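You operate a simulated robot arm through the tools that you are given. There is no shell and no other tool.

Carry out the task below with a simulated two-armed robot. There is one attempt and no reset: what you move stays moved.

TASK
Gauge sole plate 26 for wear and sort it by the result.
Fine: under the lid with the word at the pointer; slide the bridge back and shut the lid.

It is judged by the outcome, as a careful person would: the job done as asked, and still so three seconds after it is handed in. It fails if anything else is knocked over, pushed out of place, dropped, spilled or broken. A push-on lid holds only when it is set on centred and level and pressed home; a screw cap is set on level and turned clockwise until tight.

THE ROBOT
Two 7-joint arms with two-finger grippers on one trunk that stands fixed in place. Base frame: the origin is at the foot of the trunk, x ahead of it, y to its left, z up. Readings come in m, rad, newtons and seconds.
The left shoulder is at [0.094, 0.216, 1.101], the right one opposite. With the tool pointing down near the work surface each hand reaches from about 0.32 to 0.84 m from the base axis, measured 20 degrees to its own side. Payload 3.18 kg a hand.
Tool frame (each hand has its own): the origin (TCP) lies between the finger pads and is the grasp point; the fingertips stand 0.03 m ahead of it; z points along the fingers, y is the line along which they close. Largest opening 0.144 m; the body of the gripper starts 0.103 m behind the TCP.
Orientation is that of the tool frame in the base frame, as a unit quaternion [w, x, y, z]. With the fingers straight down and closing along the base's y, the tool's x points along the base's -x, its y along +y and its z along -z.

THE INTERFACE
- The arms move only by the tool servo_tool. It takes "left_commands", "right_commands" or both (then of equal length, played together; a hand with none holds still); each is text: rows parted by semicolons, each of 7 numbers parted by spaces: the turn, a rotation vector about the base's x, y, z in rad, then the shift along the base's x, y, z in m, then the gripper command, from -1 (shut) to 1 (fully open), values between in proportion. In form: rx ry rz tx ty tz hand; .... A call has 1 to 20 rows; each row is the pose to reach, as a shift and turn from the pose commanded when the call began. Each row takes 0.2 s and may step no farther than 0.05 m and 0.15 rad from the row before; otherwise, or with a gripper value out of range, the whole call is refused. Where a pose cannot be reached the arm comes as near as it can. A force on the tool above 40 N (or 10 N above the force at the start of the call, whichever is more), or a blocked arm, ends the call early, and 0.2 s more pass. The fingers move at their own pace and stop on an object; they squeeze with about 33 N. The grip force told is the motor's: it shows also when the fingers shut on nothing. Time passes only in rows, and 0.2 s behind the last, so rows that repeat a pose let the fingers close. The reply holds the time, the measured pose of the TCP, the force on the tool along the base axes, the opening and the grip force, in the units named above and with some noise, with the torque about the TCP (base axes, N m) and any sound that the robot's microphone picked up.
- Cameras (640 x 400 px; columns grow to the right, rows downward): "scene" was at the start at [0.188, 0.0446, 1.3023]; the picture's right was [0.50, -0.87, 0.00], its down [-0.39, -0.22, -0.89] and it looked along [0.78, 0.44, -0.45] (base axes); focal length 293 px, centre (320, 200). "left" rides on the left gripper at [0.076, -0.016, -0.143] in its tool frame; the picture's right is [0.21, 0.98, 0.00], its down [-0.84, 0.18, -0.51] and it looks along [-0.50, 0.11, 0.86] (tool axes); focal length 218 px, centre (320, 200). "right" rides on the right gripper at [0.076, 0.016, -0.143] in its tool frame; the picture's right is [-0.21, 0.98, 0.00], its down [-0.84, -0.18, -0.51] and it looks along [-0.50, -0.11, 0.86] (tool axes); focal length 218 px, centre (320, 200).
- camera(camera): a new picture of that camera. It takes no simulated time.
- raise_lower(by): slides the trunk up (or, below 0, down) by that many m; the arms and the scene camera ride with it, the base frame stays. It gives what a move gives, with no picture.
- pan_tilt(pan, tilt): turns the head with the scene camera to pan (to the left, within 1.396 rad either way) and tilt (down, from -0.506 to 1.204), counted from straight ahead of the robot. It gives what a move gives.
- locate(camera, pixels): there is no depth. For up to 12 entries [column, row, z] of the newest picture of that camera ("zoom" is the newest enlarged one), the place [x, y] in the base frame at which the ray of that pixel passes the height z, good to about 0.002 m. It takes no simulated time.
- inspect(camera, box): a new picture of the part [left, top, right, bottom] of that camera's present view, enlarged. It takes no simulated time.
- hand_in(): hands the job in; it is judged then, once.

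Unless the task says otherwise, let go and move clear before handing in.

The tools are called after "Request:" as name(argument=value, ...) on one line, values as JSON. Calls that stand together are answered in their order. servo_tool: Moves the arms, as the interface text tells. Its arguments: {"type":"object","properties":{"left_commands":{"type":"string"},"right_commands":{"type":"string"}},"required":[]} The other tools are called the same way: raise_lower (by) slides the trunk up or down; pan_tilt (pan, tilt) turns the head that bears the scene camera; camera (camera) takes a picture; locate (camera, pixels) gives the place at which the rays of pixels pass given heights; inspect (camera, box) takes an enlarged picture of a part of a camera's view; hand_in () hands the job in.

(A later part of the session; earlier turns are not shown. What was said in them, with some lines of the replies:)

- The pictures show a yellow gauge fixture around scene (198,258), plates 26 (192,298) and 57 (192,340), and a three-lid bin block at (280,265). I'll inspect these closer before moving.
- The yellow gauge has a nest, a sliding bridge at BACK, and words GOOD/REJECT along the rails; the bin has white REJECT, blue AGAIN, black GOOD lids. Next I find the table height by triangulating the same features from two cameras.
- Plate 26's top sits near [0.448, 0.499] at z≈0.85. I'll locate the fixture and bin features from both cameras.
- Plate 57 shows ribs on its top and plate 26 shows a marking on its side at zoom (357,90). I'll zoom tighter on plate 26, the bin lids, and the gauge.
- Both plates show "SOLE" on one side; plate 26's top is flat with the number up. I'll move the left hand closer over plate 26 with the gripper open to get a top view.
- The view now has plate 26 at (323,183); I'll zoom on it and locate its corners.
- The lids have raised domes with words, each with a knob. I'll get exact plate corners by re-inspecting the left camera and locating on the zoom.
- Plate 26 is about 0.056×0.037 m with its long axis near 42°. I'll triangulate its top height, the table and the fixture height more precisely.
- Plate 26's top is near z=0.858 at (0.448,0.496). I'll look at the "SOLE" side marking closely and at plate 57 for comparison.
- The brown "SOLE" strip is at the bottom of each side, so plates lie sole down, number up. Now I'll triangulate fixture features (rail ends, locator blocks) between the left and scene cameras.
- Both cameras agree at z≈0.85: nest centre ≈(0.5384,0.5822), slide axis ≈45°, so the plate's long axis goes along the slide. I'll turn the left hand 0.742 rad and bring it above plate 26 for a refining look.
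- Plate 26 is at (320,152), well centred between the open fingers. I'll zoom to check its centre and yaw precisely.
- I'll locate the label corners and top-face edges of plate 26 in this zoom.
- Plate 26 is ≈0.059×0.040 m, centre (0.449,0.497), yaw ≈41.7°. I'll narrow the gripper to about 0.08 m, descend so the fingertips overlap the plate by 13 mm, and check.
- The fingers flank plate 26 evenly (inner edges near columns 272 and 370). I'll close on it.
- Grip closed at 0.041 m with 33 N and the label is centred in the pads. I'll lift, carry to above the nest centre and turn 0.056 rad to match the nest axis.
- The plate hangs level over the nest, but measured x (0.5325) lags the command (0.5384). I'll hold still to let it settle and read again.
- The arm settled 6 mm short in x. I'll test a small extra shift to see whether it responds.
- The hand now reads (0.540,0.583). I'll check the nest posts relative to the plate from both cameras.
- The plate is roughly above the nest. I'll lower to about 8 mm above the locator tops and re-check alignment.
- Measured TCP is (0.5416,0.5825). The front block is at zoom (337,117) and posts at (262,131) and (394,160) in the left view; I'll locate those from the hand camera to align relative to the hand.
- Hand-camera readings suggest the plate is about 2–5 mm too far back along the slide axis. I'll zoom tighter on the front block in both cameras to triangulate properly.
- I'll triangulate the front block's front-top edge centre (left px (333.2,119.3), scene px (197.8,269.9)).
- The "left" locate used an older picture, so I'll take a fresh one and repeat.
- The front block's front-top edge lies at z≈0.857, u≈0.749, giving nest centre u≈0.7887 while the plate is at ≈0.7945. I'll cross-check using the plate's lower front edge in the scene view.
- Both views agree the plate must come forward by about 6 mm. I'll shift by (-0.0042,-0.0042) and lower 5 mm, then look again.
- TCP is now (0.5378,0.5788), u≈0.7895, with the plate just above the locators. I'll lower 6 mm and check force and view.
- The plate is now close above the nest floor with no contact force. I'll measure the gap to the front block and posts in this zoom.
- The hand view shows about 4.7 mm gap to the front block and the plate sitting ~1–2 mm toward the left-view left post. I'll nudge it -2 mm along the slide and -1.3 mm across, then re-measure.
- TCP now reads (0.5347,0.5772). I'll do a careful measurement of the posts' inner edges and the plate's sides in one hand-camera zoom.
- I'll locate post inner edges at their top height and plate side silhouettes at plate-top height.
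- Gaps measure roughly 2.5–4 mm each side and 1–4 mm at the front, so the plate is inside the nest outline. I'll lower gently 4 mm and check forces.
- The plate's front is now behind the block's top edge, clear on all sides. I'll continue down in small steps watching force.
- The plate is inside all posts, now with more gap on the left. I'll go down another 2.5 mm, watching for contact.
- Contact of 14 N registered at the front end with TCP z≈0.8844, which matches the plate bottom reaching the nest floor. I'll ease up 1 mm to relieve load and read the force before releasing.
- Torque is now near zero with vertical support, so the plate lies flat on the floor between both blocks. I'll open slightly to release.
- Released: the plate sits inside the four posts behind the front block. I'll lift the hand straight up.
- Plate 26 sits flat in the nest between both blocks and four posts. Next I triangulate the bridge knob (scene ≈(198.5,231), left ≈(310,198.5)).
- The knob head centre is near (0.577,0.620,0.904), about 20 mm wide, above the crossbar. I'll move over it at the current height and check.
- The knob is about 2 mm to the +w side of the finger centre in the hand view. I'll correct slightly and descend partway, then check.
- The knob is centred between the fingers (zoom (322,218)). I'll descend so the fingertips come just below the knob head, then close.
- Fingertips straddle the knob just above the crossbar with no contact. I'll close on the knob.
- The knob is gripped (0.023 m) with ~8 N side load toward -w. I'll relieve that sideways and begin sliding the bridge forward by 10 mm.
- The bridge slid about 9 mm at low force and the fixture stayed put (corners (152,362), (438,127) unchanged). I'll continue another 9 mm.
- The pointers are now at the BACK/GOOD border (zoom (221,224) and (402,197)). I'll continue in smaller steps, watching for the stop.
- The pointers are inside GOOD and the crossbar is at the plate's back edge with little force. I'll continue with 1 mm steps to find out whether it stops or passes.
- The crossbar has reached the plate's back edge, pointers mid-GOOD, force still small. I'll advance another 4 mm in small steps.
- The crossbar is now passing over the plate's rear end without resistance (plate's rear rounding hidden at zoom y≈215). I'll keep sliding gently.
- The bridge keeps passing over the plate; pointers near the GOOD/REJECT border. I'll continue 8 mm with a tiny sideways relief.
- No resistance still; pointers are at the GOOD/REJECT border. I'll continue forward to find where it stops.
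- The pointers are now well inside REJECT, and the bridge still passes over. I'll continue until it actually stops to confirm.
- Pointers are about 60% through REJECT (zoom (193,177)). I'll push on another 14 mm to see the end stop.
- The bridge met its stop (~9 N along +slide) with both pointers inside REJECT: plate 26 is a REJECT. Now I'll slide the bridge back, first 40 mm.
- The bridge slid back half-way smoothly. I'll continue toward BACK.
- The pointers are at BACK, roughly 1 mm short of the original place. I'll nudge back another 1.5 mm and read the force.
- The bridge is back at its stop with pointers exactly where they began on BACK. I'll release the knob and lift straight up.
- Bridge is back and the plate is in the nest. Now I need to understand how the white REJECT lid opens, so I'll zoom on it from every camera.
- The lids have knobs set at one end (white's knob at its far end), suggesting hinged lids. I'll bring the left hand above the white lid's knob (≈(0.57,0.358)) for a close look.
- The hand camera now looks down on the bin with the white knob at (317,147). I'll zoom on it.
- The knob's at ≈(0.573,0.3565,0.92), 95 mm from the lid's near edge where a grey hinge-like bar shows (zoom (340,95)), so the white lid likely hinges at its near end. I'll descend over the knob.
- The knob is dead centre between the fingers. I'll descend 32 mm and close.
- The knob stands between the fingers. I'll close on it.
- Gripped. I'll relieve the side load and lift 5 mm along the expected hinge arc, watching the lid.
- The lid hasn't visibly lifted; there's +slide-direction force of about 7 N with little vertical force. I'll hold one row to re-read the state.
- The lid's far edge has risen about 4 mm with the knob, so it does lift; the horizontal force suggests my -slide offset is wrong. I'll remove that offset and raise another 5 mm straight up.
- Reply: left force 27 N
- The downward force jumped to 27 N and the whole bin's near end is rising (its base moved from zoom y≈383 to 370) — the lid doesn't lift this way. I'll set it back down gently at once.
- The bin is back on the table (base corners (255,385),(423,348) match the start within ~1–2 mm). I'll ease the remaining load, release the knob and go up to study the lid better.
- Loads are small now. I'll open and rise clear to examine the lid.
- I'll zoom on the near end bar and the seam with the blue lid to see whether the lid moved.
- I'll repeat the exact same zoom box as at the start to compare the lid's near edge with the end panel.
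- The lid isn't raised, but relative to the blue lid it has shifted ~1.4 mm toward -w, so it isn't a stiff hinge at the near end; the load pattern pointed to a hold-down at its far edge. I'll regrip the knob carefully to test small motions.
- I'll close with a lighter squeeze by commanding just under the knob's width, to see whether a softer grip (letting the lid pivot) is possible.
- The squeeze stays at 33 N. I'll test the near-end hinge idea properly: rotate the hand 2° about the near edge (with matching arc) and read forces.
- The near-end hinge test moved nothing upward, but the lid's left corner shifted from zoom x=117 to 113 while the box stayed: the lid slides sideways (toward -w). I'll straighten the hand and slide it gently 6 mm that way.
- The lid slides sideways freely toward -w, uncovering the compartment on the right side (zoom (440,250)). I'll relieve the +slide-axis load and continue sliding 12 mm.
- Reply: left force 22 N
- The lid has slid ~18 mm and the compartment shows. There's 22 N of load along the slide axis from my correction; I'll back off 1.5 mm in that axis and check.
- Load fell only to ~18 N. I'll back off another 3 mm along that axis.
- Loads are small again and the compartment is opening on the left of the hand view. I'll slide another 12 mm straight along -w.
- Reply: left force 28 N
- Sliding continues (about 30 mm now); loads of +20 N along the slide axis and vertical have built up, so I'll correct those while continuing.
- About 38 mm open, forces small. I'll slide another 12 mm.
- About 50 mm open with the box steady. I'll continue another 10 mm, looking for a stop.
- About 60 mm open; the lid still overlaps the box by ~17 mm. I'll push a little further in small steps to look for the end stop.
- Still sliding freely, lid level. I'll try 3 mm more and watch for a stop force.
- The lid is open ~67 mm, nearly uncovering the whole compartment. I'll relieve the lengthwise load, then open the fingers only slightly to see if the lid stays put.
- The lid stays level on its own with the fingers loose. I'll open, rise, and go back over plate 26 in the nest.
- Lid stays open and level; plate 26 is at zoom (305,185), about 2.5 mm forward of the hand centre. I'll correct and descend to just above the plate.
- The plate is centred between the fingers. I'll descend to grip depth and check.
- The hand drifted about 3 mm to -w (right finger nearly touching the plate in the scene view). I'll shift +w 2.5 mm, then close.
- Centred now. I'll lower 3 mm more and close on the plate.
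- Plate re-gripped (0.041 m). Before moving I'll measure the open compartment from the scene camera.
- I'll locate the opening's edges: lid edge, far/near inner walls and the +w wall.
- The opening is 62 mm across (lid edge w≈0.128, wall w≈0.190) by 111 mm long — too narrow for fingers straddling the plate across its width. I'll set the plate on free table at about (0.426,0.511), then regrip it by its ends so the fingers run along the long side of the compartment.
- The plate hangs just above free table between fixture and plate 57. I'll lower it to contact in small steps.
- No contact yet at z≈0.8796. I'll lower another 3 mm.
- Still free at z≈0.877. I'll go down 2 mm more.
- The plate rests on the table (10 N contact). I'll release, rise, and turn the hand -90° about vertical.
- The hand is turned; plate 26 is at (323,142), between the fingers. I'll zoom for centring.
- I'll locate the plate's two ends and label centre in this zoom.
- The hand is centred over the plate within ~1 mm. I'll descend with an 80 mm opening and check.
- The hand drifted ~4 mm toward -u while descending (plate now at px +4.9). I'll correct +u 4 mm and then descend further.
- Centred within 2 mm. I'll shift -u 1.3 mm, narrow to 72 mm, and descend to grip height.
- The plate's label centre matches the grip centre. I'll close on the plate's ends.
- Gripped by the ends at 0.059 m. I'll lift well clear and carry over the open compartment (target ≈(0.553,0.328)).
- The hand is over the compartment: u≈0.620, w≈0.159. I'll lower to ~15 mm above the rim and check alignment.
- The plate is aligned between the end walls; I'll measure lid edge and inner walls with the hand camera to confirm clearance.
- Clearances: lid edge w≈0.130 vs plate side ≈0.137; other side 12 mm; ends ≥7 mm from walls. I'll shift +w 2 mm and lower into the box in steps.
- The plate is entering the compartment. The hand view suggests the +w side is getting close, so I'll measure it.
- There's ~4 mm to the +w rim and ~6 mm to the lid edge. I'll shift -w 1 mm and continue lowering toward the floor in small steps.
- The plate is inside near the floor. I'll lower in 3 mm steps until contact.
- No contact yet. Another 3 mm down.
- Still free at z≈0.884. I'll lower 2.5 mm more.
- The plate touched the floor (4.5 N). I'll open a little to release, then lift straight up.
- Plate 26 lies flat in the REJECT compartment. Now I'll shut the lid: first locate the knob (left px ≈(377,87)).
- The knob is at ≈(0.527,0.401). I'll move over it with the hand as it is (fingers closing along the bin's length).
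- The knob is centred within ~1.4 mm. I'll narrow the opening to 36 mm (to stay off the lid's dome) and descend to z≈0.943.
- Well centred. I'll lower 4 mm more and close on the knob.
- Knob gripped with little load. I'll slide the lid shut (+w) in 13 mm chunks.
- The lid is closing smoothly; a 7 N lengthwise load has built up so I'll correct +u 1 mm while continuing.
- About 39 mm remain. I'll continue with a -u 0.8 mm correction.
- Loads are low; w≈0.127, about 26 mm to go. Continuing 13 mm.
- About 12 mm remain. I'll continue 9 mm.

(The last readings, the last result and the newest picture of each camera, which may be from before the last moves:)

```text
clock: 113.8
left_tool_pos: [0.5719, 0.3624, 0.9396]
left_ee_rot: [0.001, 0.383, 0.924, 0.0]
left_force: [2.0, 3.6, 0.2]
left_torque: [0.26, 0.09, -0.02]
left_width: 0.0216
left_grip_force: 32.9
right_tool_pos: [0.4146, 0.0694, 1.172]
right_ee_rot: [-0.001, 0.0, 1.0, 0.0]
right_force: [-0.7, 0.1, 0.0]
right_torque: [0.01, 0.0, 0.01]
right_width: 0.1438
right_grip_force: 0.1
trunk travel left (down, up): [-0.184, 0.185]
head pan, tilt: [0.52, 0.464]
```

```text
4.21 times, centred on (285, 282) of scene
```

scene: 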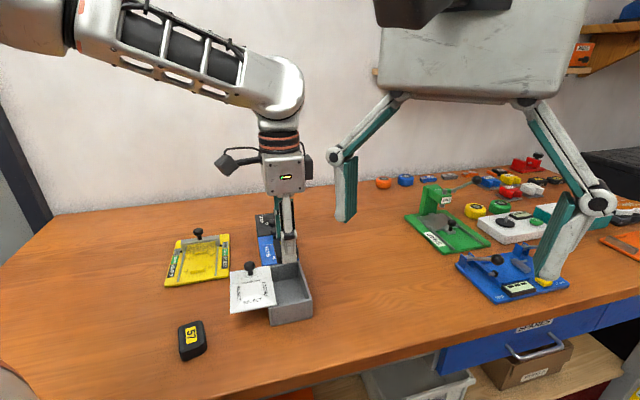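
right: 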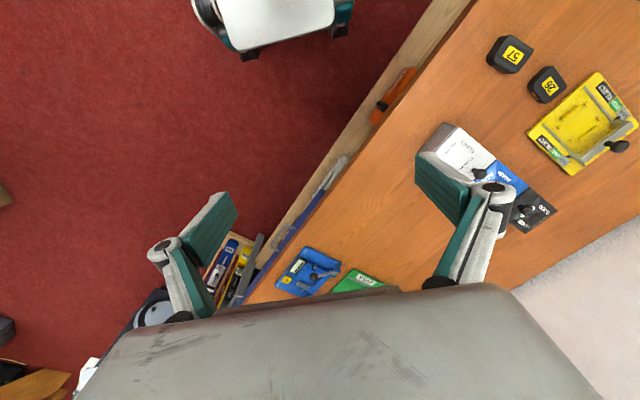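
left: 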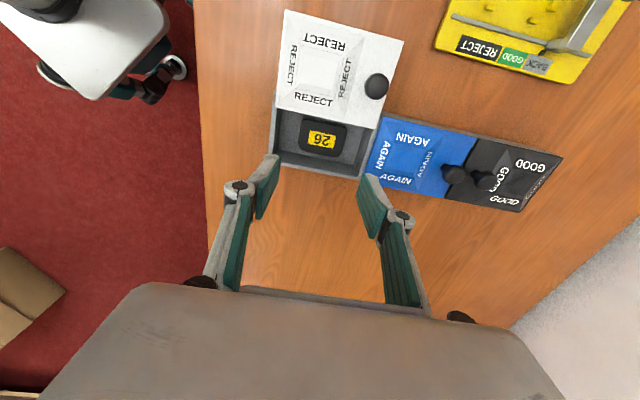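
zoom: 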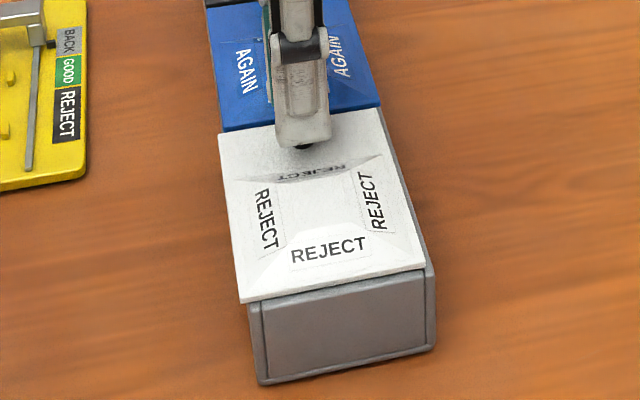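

Only ~4 mm to go (lid corner (240,302) vs wall (250,305)). I'll finish in 1 mm steps, watching for the stop.

Request:
servo_tool(left_commands="0 0 0 0.0008 -0.0008 0 -1; 0 0 0 0.0016 -0.0016 0 -1; 0 0 0 0.0024 -0.0024 0 -1; 0 0 0 0.0024 -0.0024 0 -1")

Request:
inspect(camera="scene", box=[255, 280, 325, 330])

Request:
inspect(camera="scene", box=[255, 235, 320, 285])

```text
clock: 114.8
left_tool_pos: [0.574, 0.3582, 0.9396]
left_ee_rot: [0.001, 0.384, 0.923, -0.001]
left_force: [0.8, 0.5, -0.1]
left_torque: [-0.1, -0.1, 0.04]
left_width: 0.0215
left_grip_force: 32.8
right_tool_pos: [0.4143, 0.069, 1.1718]
right_ee_rot: [0.0, 0.0, 1.0, 0.0]
right_force: [-0.1, 0.5, 0.2]
right_torque: [-0.02, 0.01, 0.01]
right_width: 0.1441
right_grip_force: 0.1
trunk travel left (down, up): [-0.184, 0.185]
head pan, tilt: [0.52, 0.464]
```

```text
8.00 times, centred on (290, 305) of scene
```

zoom: 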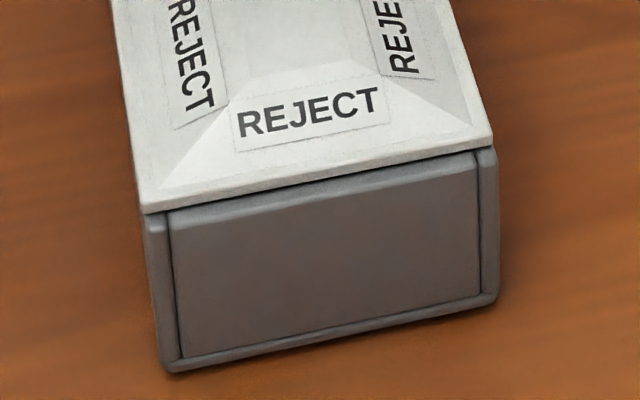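

```text
8.00 times, centred on (288, 260) of scene
```

zoom: 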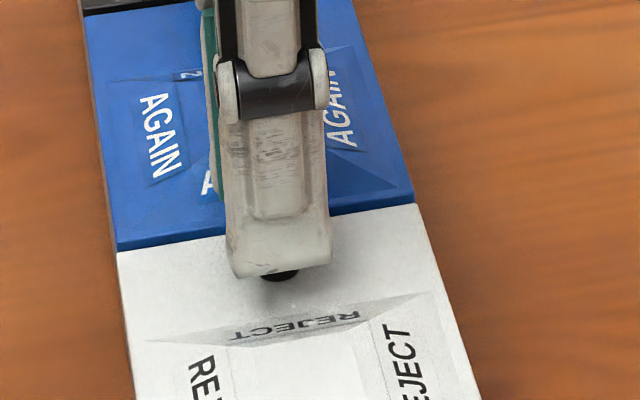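

Lid and box corners are now almost exactly as at the start. I'll press another 1.5 mm to confirm it is against its stop.

Request:
servo_tool(left_commands="0 0 0 0.0006 -0.0006 0 -1; 0 0 0 0.0012 -0.0012 0 -1; 0 0 0 0.0012 -0.0012 0 -1")

Request:
inspect(camera="scene", box=[255, 280, 325, 330])

Request:
inspect(camera="left", box=[220, 60, 420, 220])

```text
clock: 115.6
left_tool_pos: [0.5745, 0.3594, 0.9391]
left_ee_rot: [0.0, 0.384, 0.923, -0.001]
left_force: [-5.2, 7.7, -0.3]
left_torque: [0.04, -0.04, 0.03]
left_width: 0.0213
left_grip_force: 32.9
right_tool_pos: [0.4146, 0.0686, 1.1722]
right_ee_rot: [0.0, -0.001, 1.0, -0.001]
right_force: [-0.2, 0.2, 0.1]
right_torque: [0.03, 0.01, 0.01]
right_width: 0.1439
right_grip_force: 0.0
trunk travel left (down, up): [-0.184, 0.185]
head pan, tilt: [0.52, 0.464]
```

```text
8.00 times, centred on (290, 305) of scene
```

zoom: 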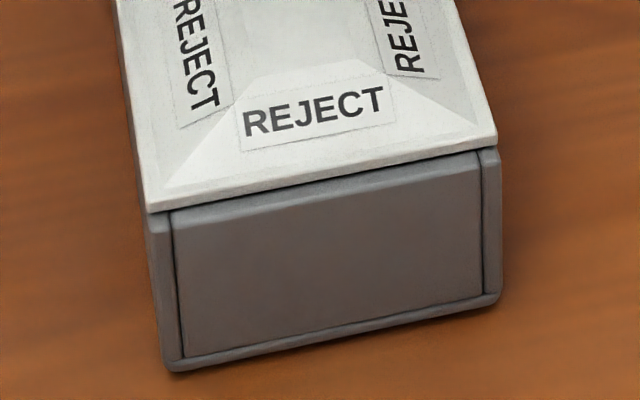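

```text
2.50 times, centred on (320, 140) of left
```

zoom: 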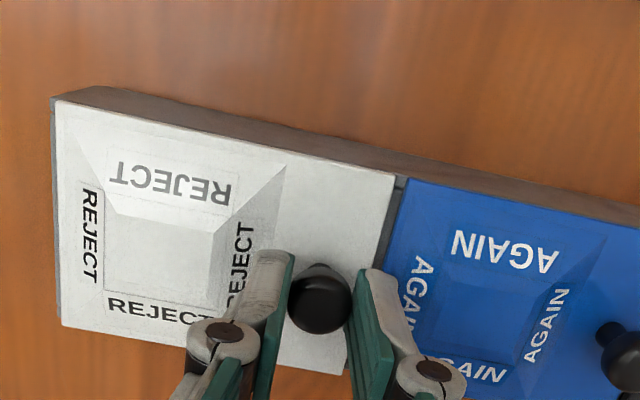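

The lid reached its stop (9 N reaction), flush with the box. I'll release the knob and rise straight up.

Request:
servo_tool(left_commands="0 0 0 0 0 0 -0.5; 0 0 0 0 0 0 -0.5; 0 0 0 0 0 0 -0.5; 0 0 0 0 0 0.03 -0.5; 0 0 0 0 0 0.07 -0.5; 0 0 0 0 0 0.11 -0.5; 0 0 0 0 0 0.13 -0.5; 0 0 0 0 0 0.13 -0.5")

Request:
camera(camera="left")

Request:
camera(camera="scene")

Request:
inspect(camera="scene", box=[240, 205, 325, 330])

Request:
inspect(camera="left", box=[220, 80, 420, 220])

```text
clock: 117.4
left_tool_pos: [0.5737, 0.3565, 1.071]
left_ee_rot: [0.001, 0.384, 0.923, 0.0]
left_force: [0.7, -0.2, -0.1]
left_torque: [0.03, 0.02, 0.02]
left_width: 0.0359
left_grip_force: 0.1
right_tool_pos: [0.4139, 0.0667, 1.172]
right_ee_rot: [0.0, 0.0, 1.0, -0.001]
right_force: [0.3, -0.1, -0.5]
right_torque: [0.02, 0.01, 0.03]
right_width: 0.144
right_grip_force: 0.1
trunk travel left (down, up): [-0.184, 0.185]
head pan, tilt: [0.52, 0.464]
```

```text
taken
```

left: 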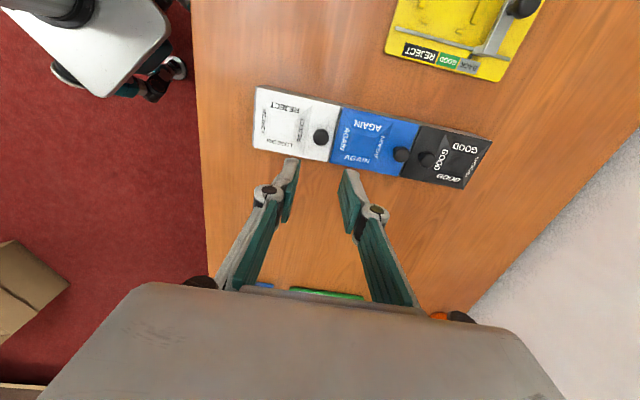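

```text
taken
```

scene: 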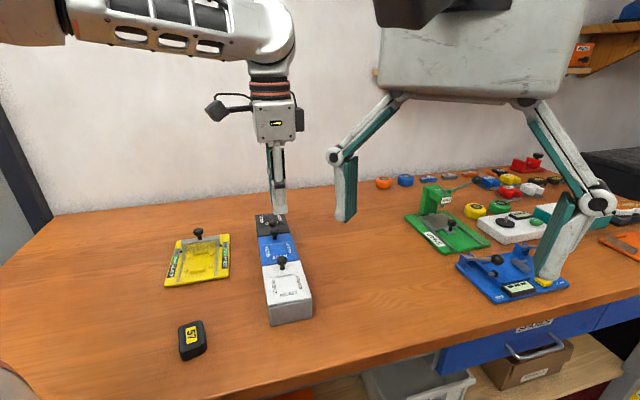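

```text
3.20 times, centred on (282, 268) of scene
```

zoom: 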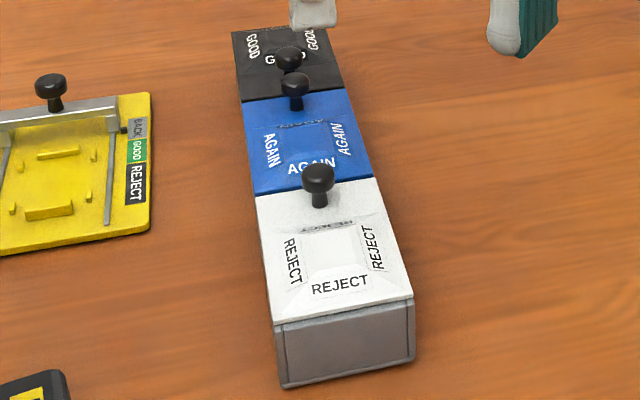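

```text
2.86 times, centred on (320, 150) of left
```

zoom: 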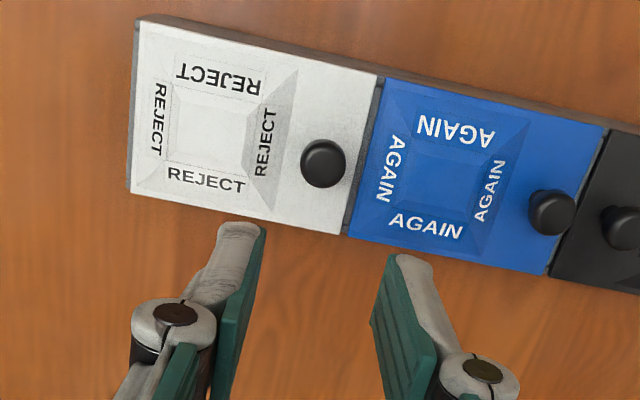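

The white lid is shut flush with the blue one, and plate 57 and the rest are untouched. I'll move the hand clear and verify the bridge pointer and lid once more.

Request:
servo_tool(left_commands="0 0 0 0 0.02 0.03 -0.5; 0 0 0 -0.03 0.05 0.04 -0.5; 0 0 0 -0.06 0.08 0.04 -0.5; 0 0 0 -0.09 0.11 0.04 -0.5; 0 0 0 -0.12 0.13 0.04 -0.5; 0 0 0 -0.12 0.13 0.04 -0.5")

Request:
inspect(camera="scene", box=[160, 215, 240, 290])

Request:
inspect(camera="scene", box=[245, 205, 325, 330])

Request:
camera(camera="scene")

```text
clock: 118.8
left_tool_pos: [0.4449, 0.4926, 1.0926]
left_ee_rot: [0.003, 0.383, 0.924, -0.002]
left_force: [-0.8, 1.2, -0.4]
left_torque: [-0.18, -0.15, -0.03]
left_width: 0.036
left_grip_force: 0.1
left hand out of reach, approached as far as the arm can: row 3, 4, 5, 6
right_tool_pos: [0.4096, 0.0727, 1.1734]
right_ee_rot: [0.002, -0.002, 1.0, -0.002]
right_force: [-0.8, 1.4, -0.2]
right_torque: [-0.21, -0.15, -0.01]
right_width: 0.144
right_grip_force: 0.1
trunk travel left (down, up): [-0.184, 0.185]
head pan, tilt: [0.52, 0.464]
```

```text
5.33 times, centred on (200, 252) of scene
```

zoom: 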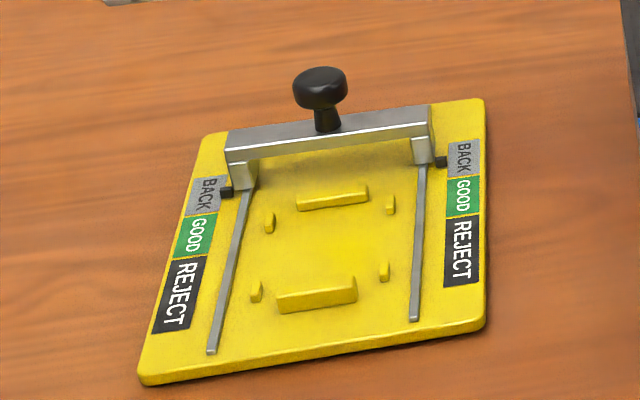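

```text
3.20 times, centred on (285, 268) of scene
```

zoom: 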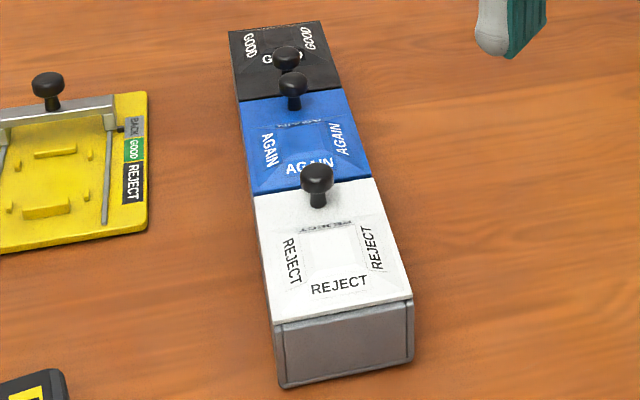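

```text
taken
```

scene: 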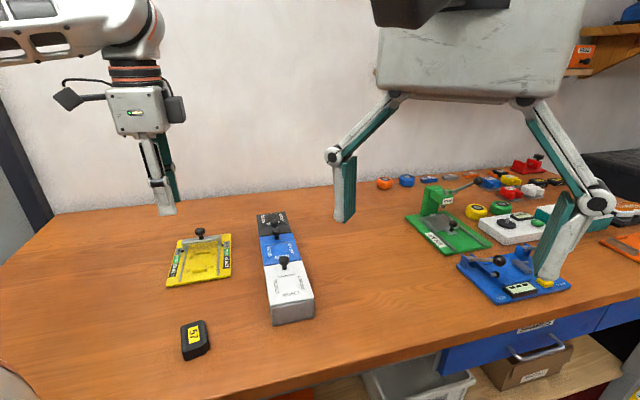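

The bridge pointers are at BACK, the lid is shut, and plate 57 and the fixture are in place. I'll let the arm settle once and take a last look.

Request:
servo_tool(left_commands="0 0 0 0 0 -0.01 -0.5; 0 0 0 0 0 -0.02 -0.5; 0 0 0 0 0 -0.02 -0.5; 0 0 0 0 0 -0.02 -0.5; 0 0 0 0 0 -0.02 -0.5")

Request:
inspect(camera="scene", box=[150, 205, 325, 360])

Request:
inspect(camera="scene", box=[255, 235, 320, 330])

```text
clock: 120.0
left_tool_pos: [0.4477, 0.4891, 1.0735]
left_ee_rot: [0.0, 0.383, 0.924, 0.001]
left_force: [-0.6, 0.5, -0.2]
left_torque: [0.01, -0.02, -0.01]
left_width: 0.036
left_grip_force: 0.1
right_tool_pos: [0.414, 0.0678, 1.1728]
right_ee_rot: [0.0, -0.001, 1.0, 0.0]
right_force: [-0.5, 0.1, 1.2]
right_torque: [-0.01, 0.0, -0.03]
right_width: 0.1442
right_grip_force: 0.1
trunk travel left (down, up): [-0.184, 0.185]
head pan, tilt: [0.52, 0.464]
```

```text
2.58 times, centred on (238, 282) of scene
```

zoom: 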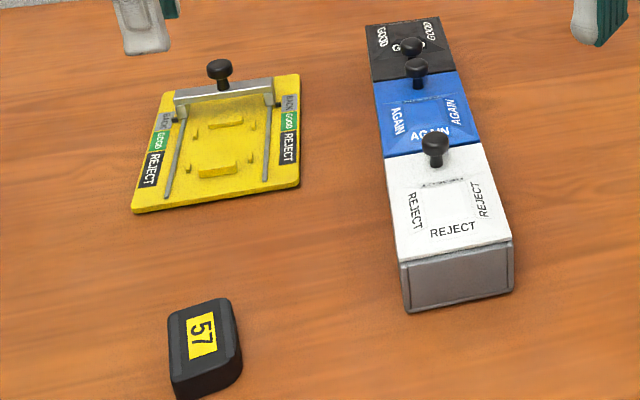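

```text
4.21 times, centred on (288, 282) of scene
```

zoom: 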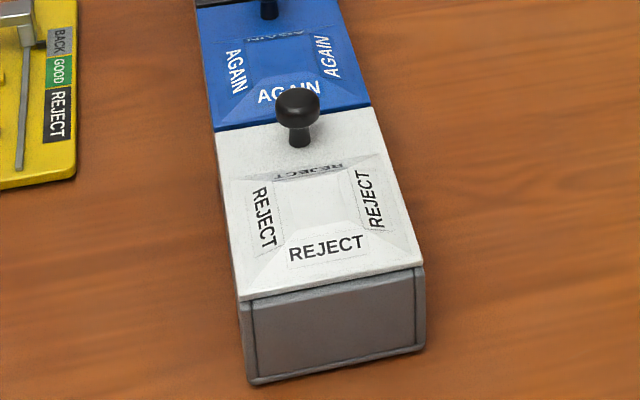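

Final view: the bridge is at BACK, plate 26 is under the shut REJECT lid (flush at (240,300)–(423,267)), plate 57 is undisturbed, and the hand is clear. I'm handing the job in.

Request:
hand_in()

```text
The job is handed in.
```

I gauged sole plate 26 and the pointer read REJECT, so it now lies flat in the REJECT compartment with the white lid shut. I handed the job in; no verdict came back.

- **Gauge reading:** with the plate flat in the nest, the bridge passed right over it and stopped with both pointers inside REJECT.
- **Bridge:** it is back against its stop, with the pointers on BACK where they began.
- **Lid:** it slides sideways rather than lifting. I slid it shut until it met its stop, flush with the blue AGAIN lid.

Before I found that out, I pulled up on the knob and briefly tipped the near end of the bin. I set it straight back down, and it sits within about 1–2 mm of where it started. The gauge may also have shifted by under 1 mm when I set the plate in. Plate 57 was not disturbed.
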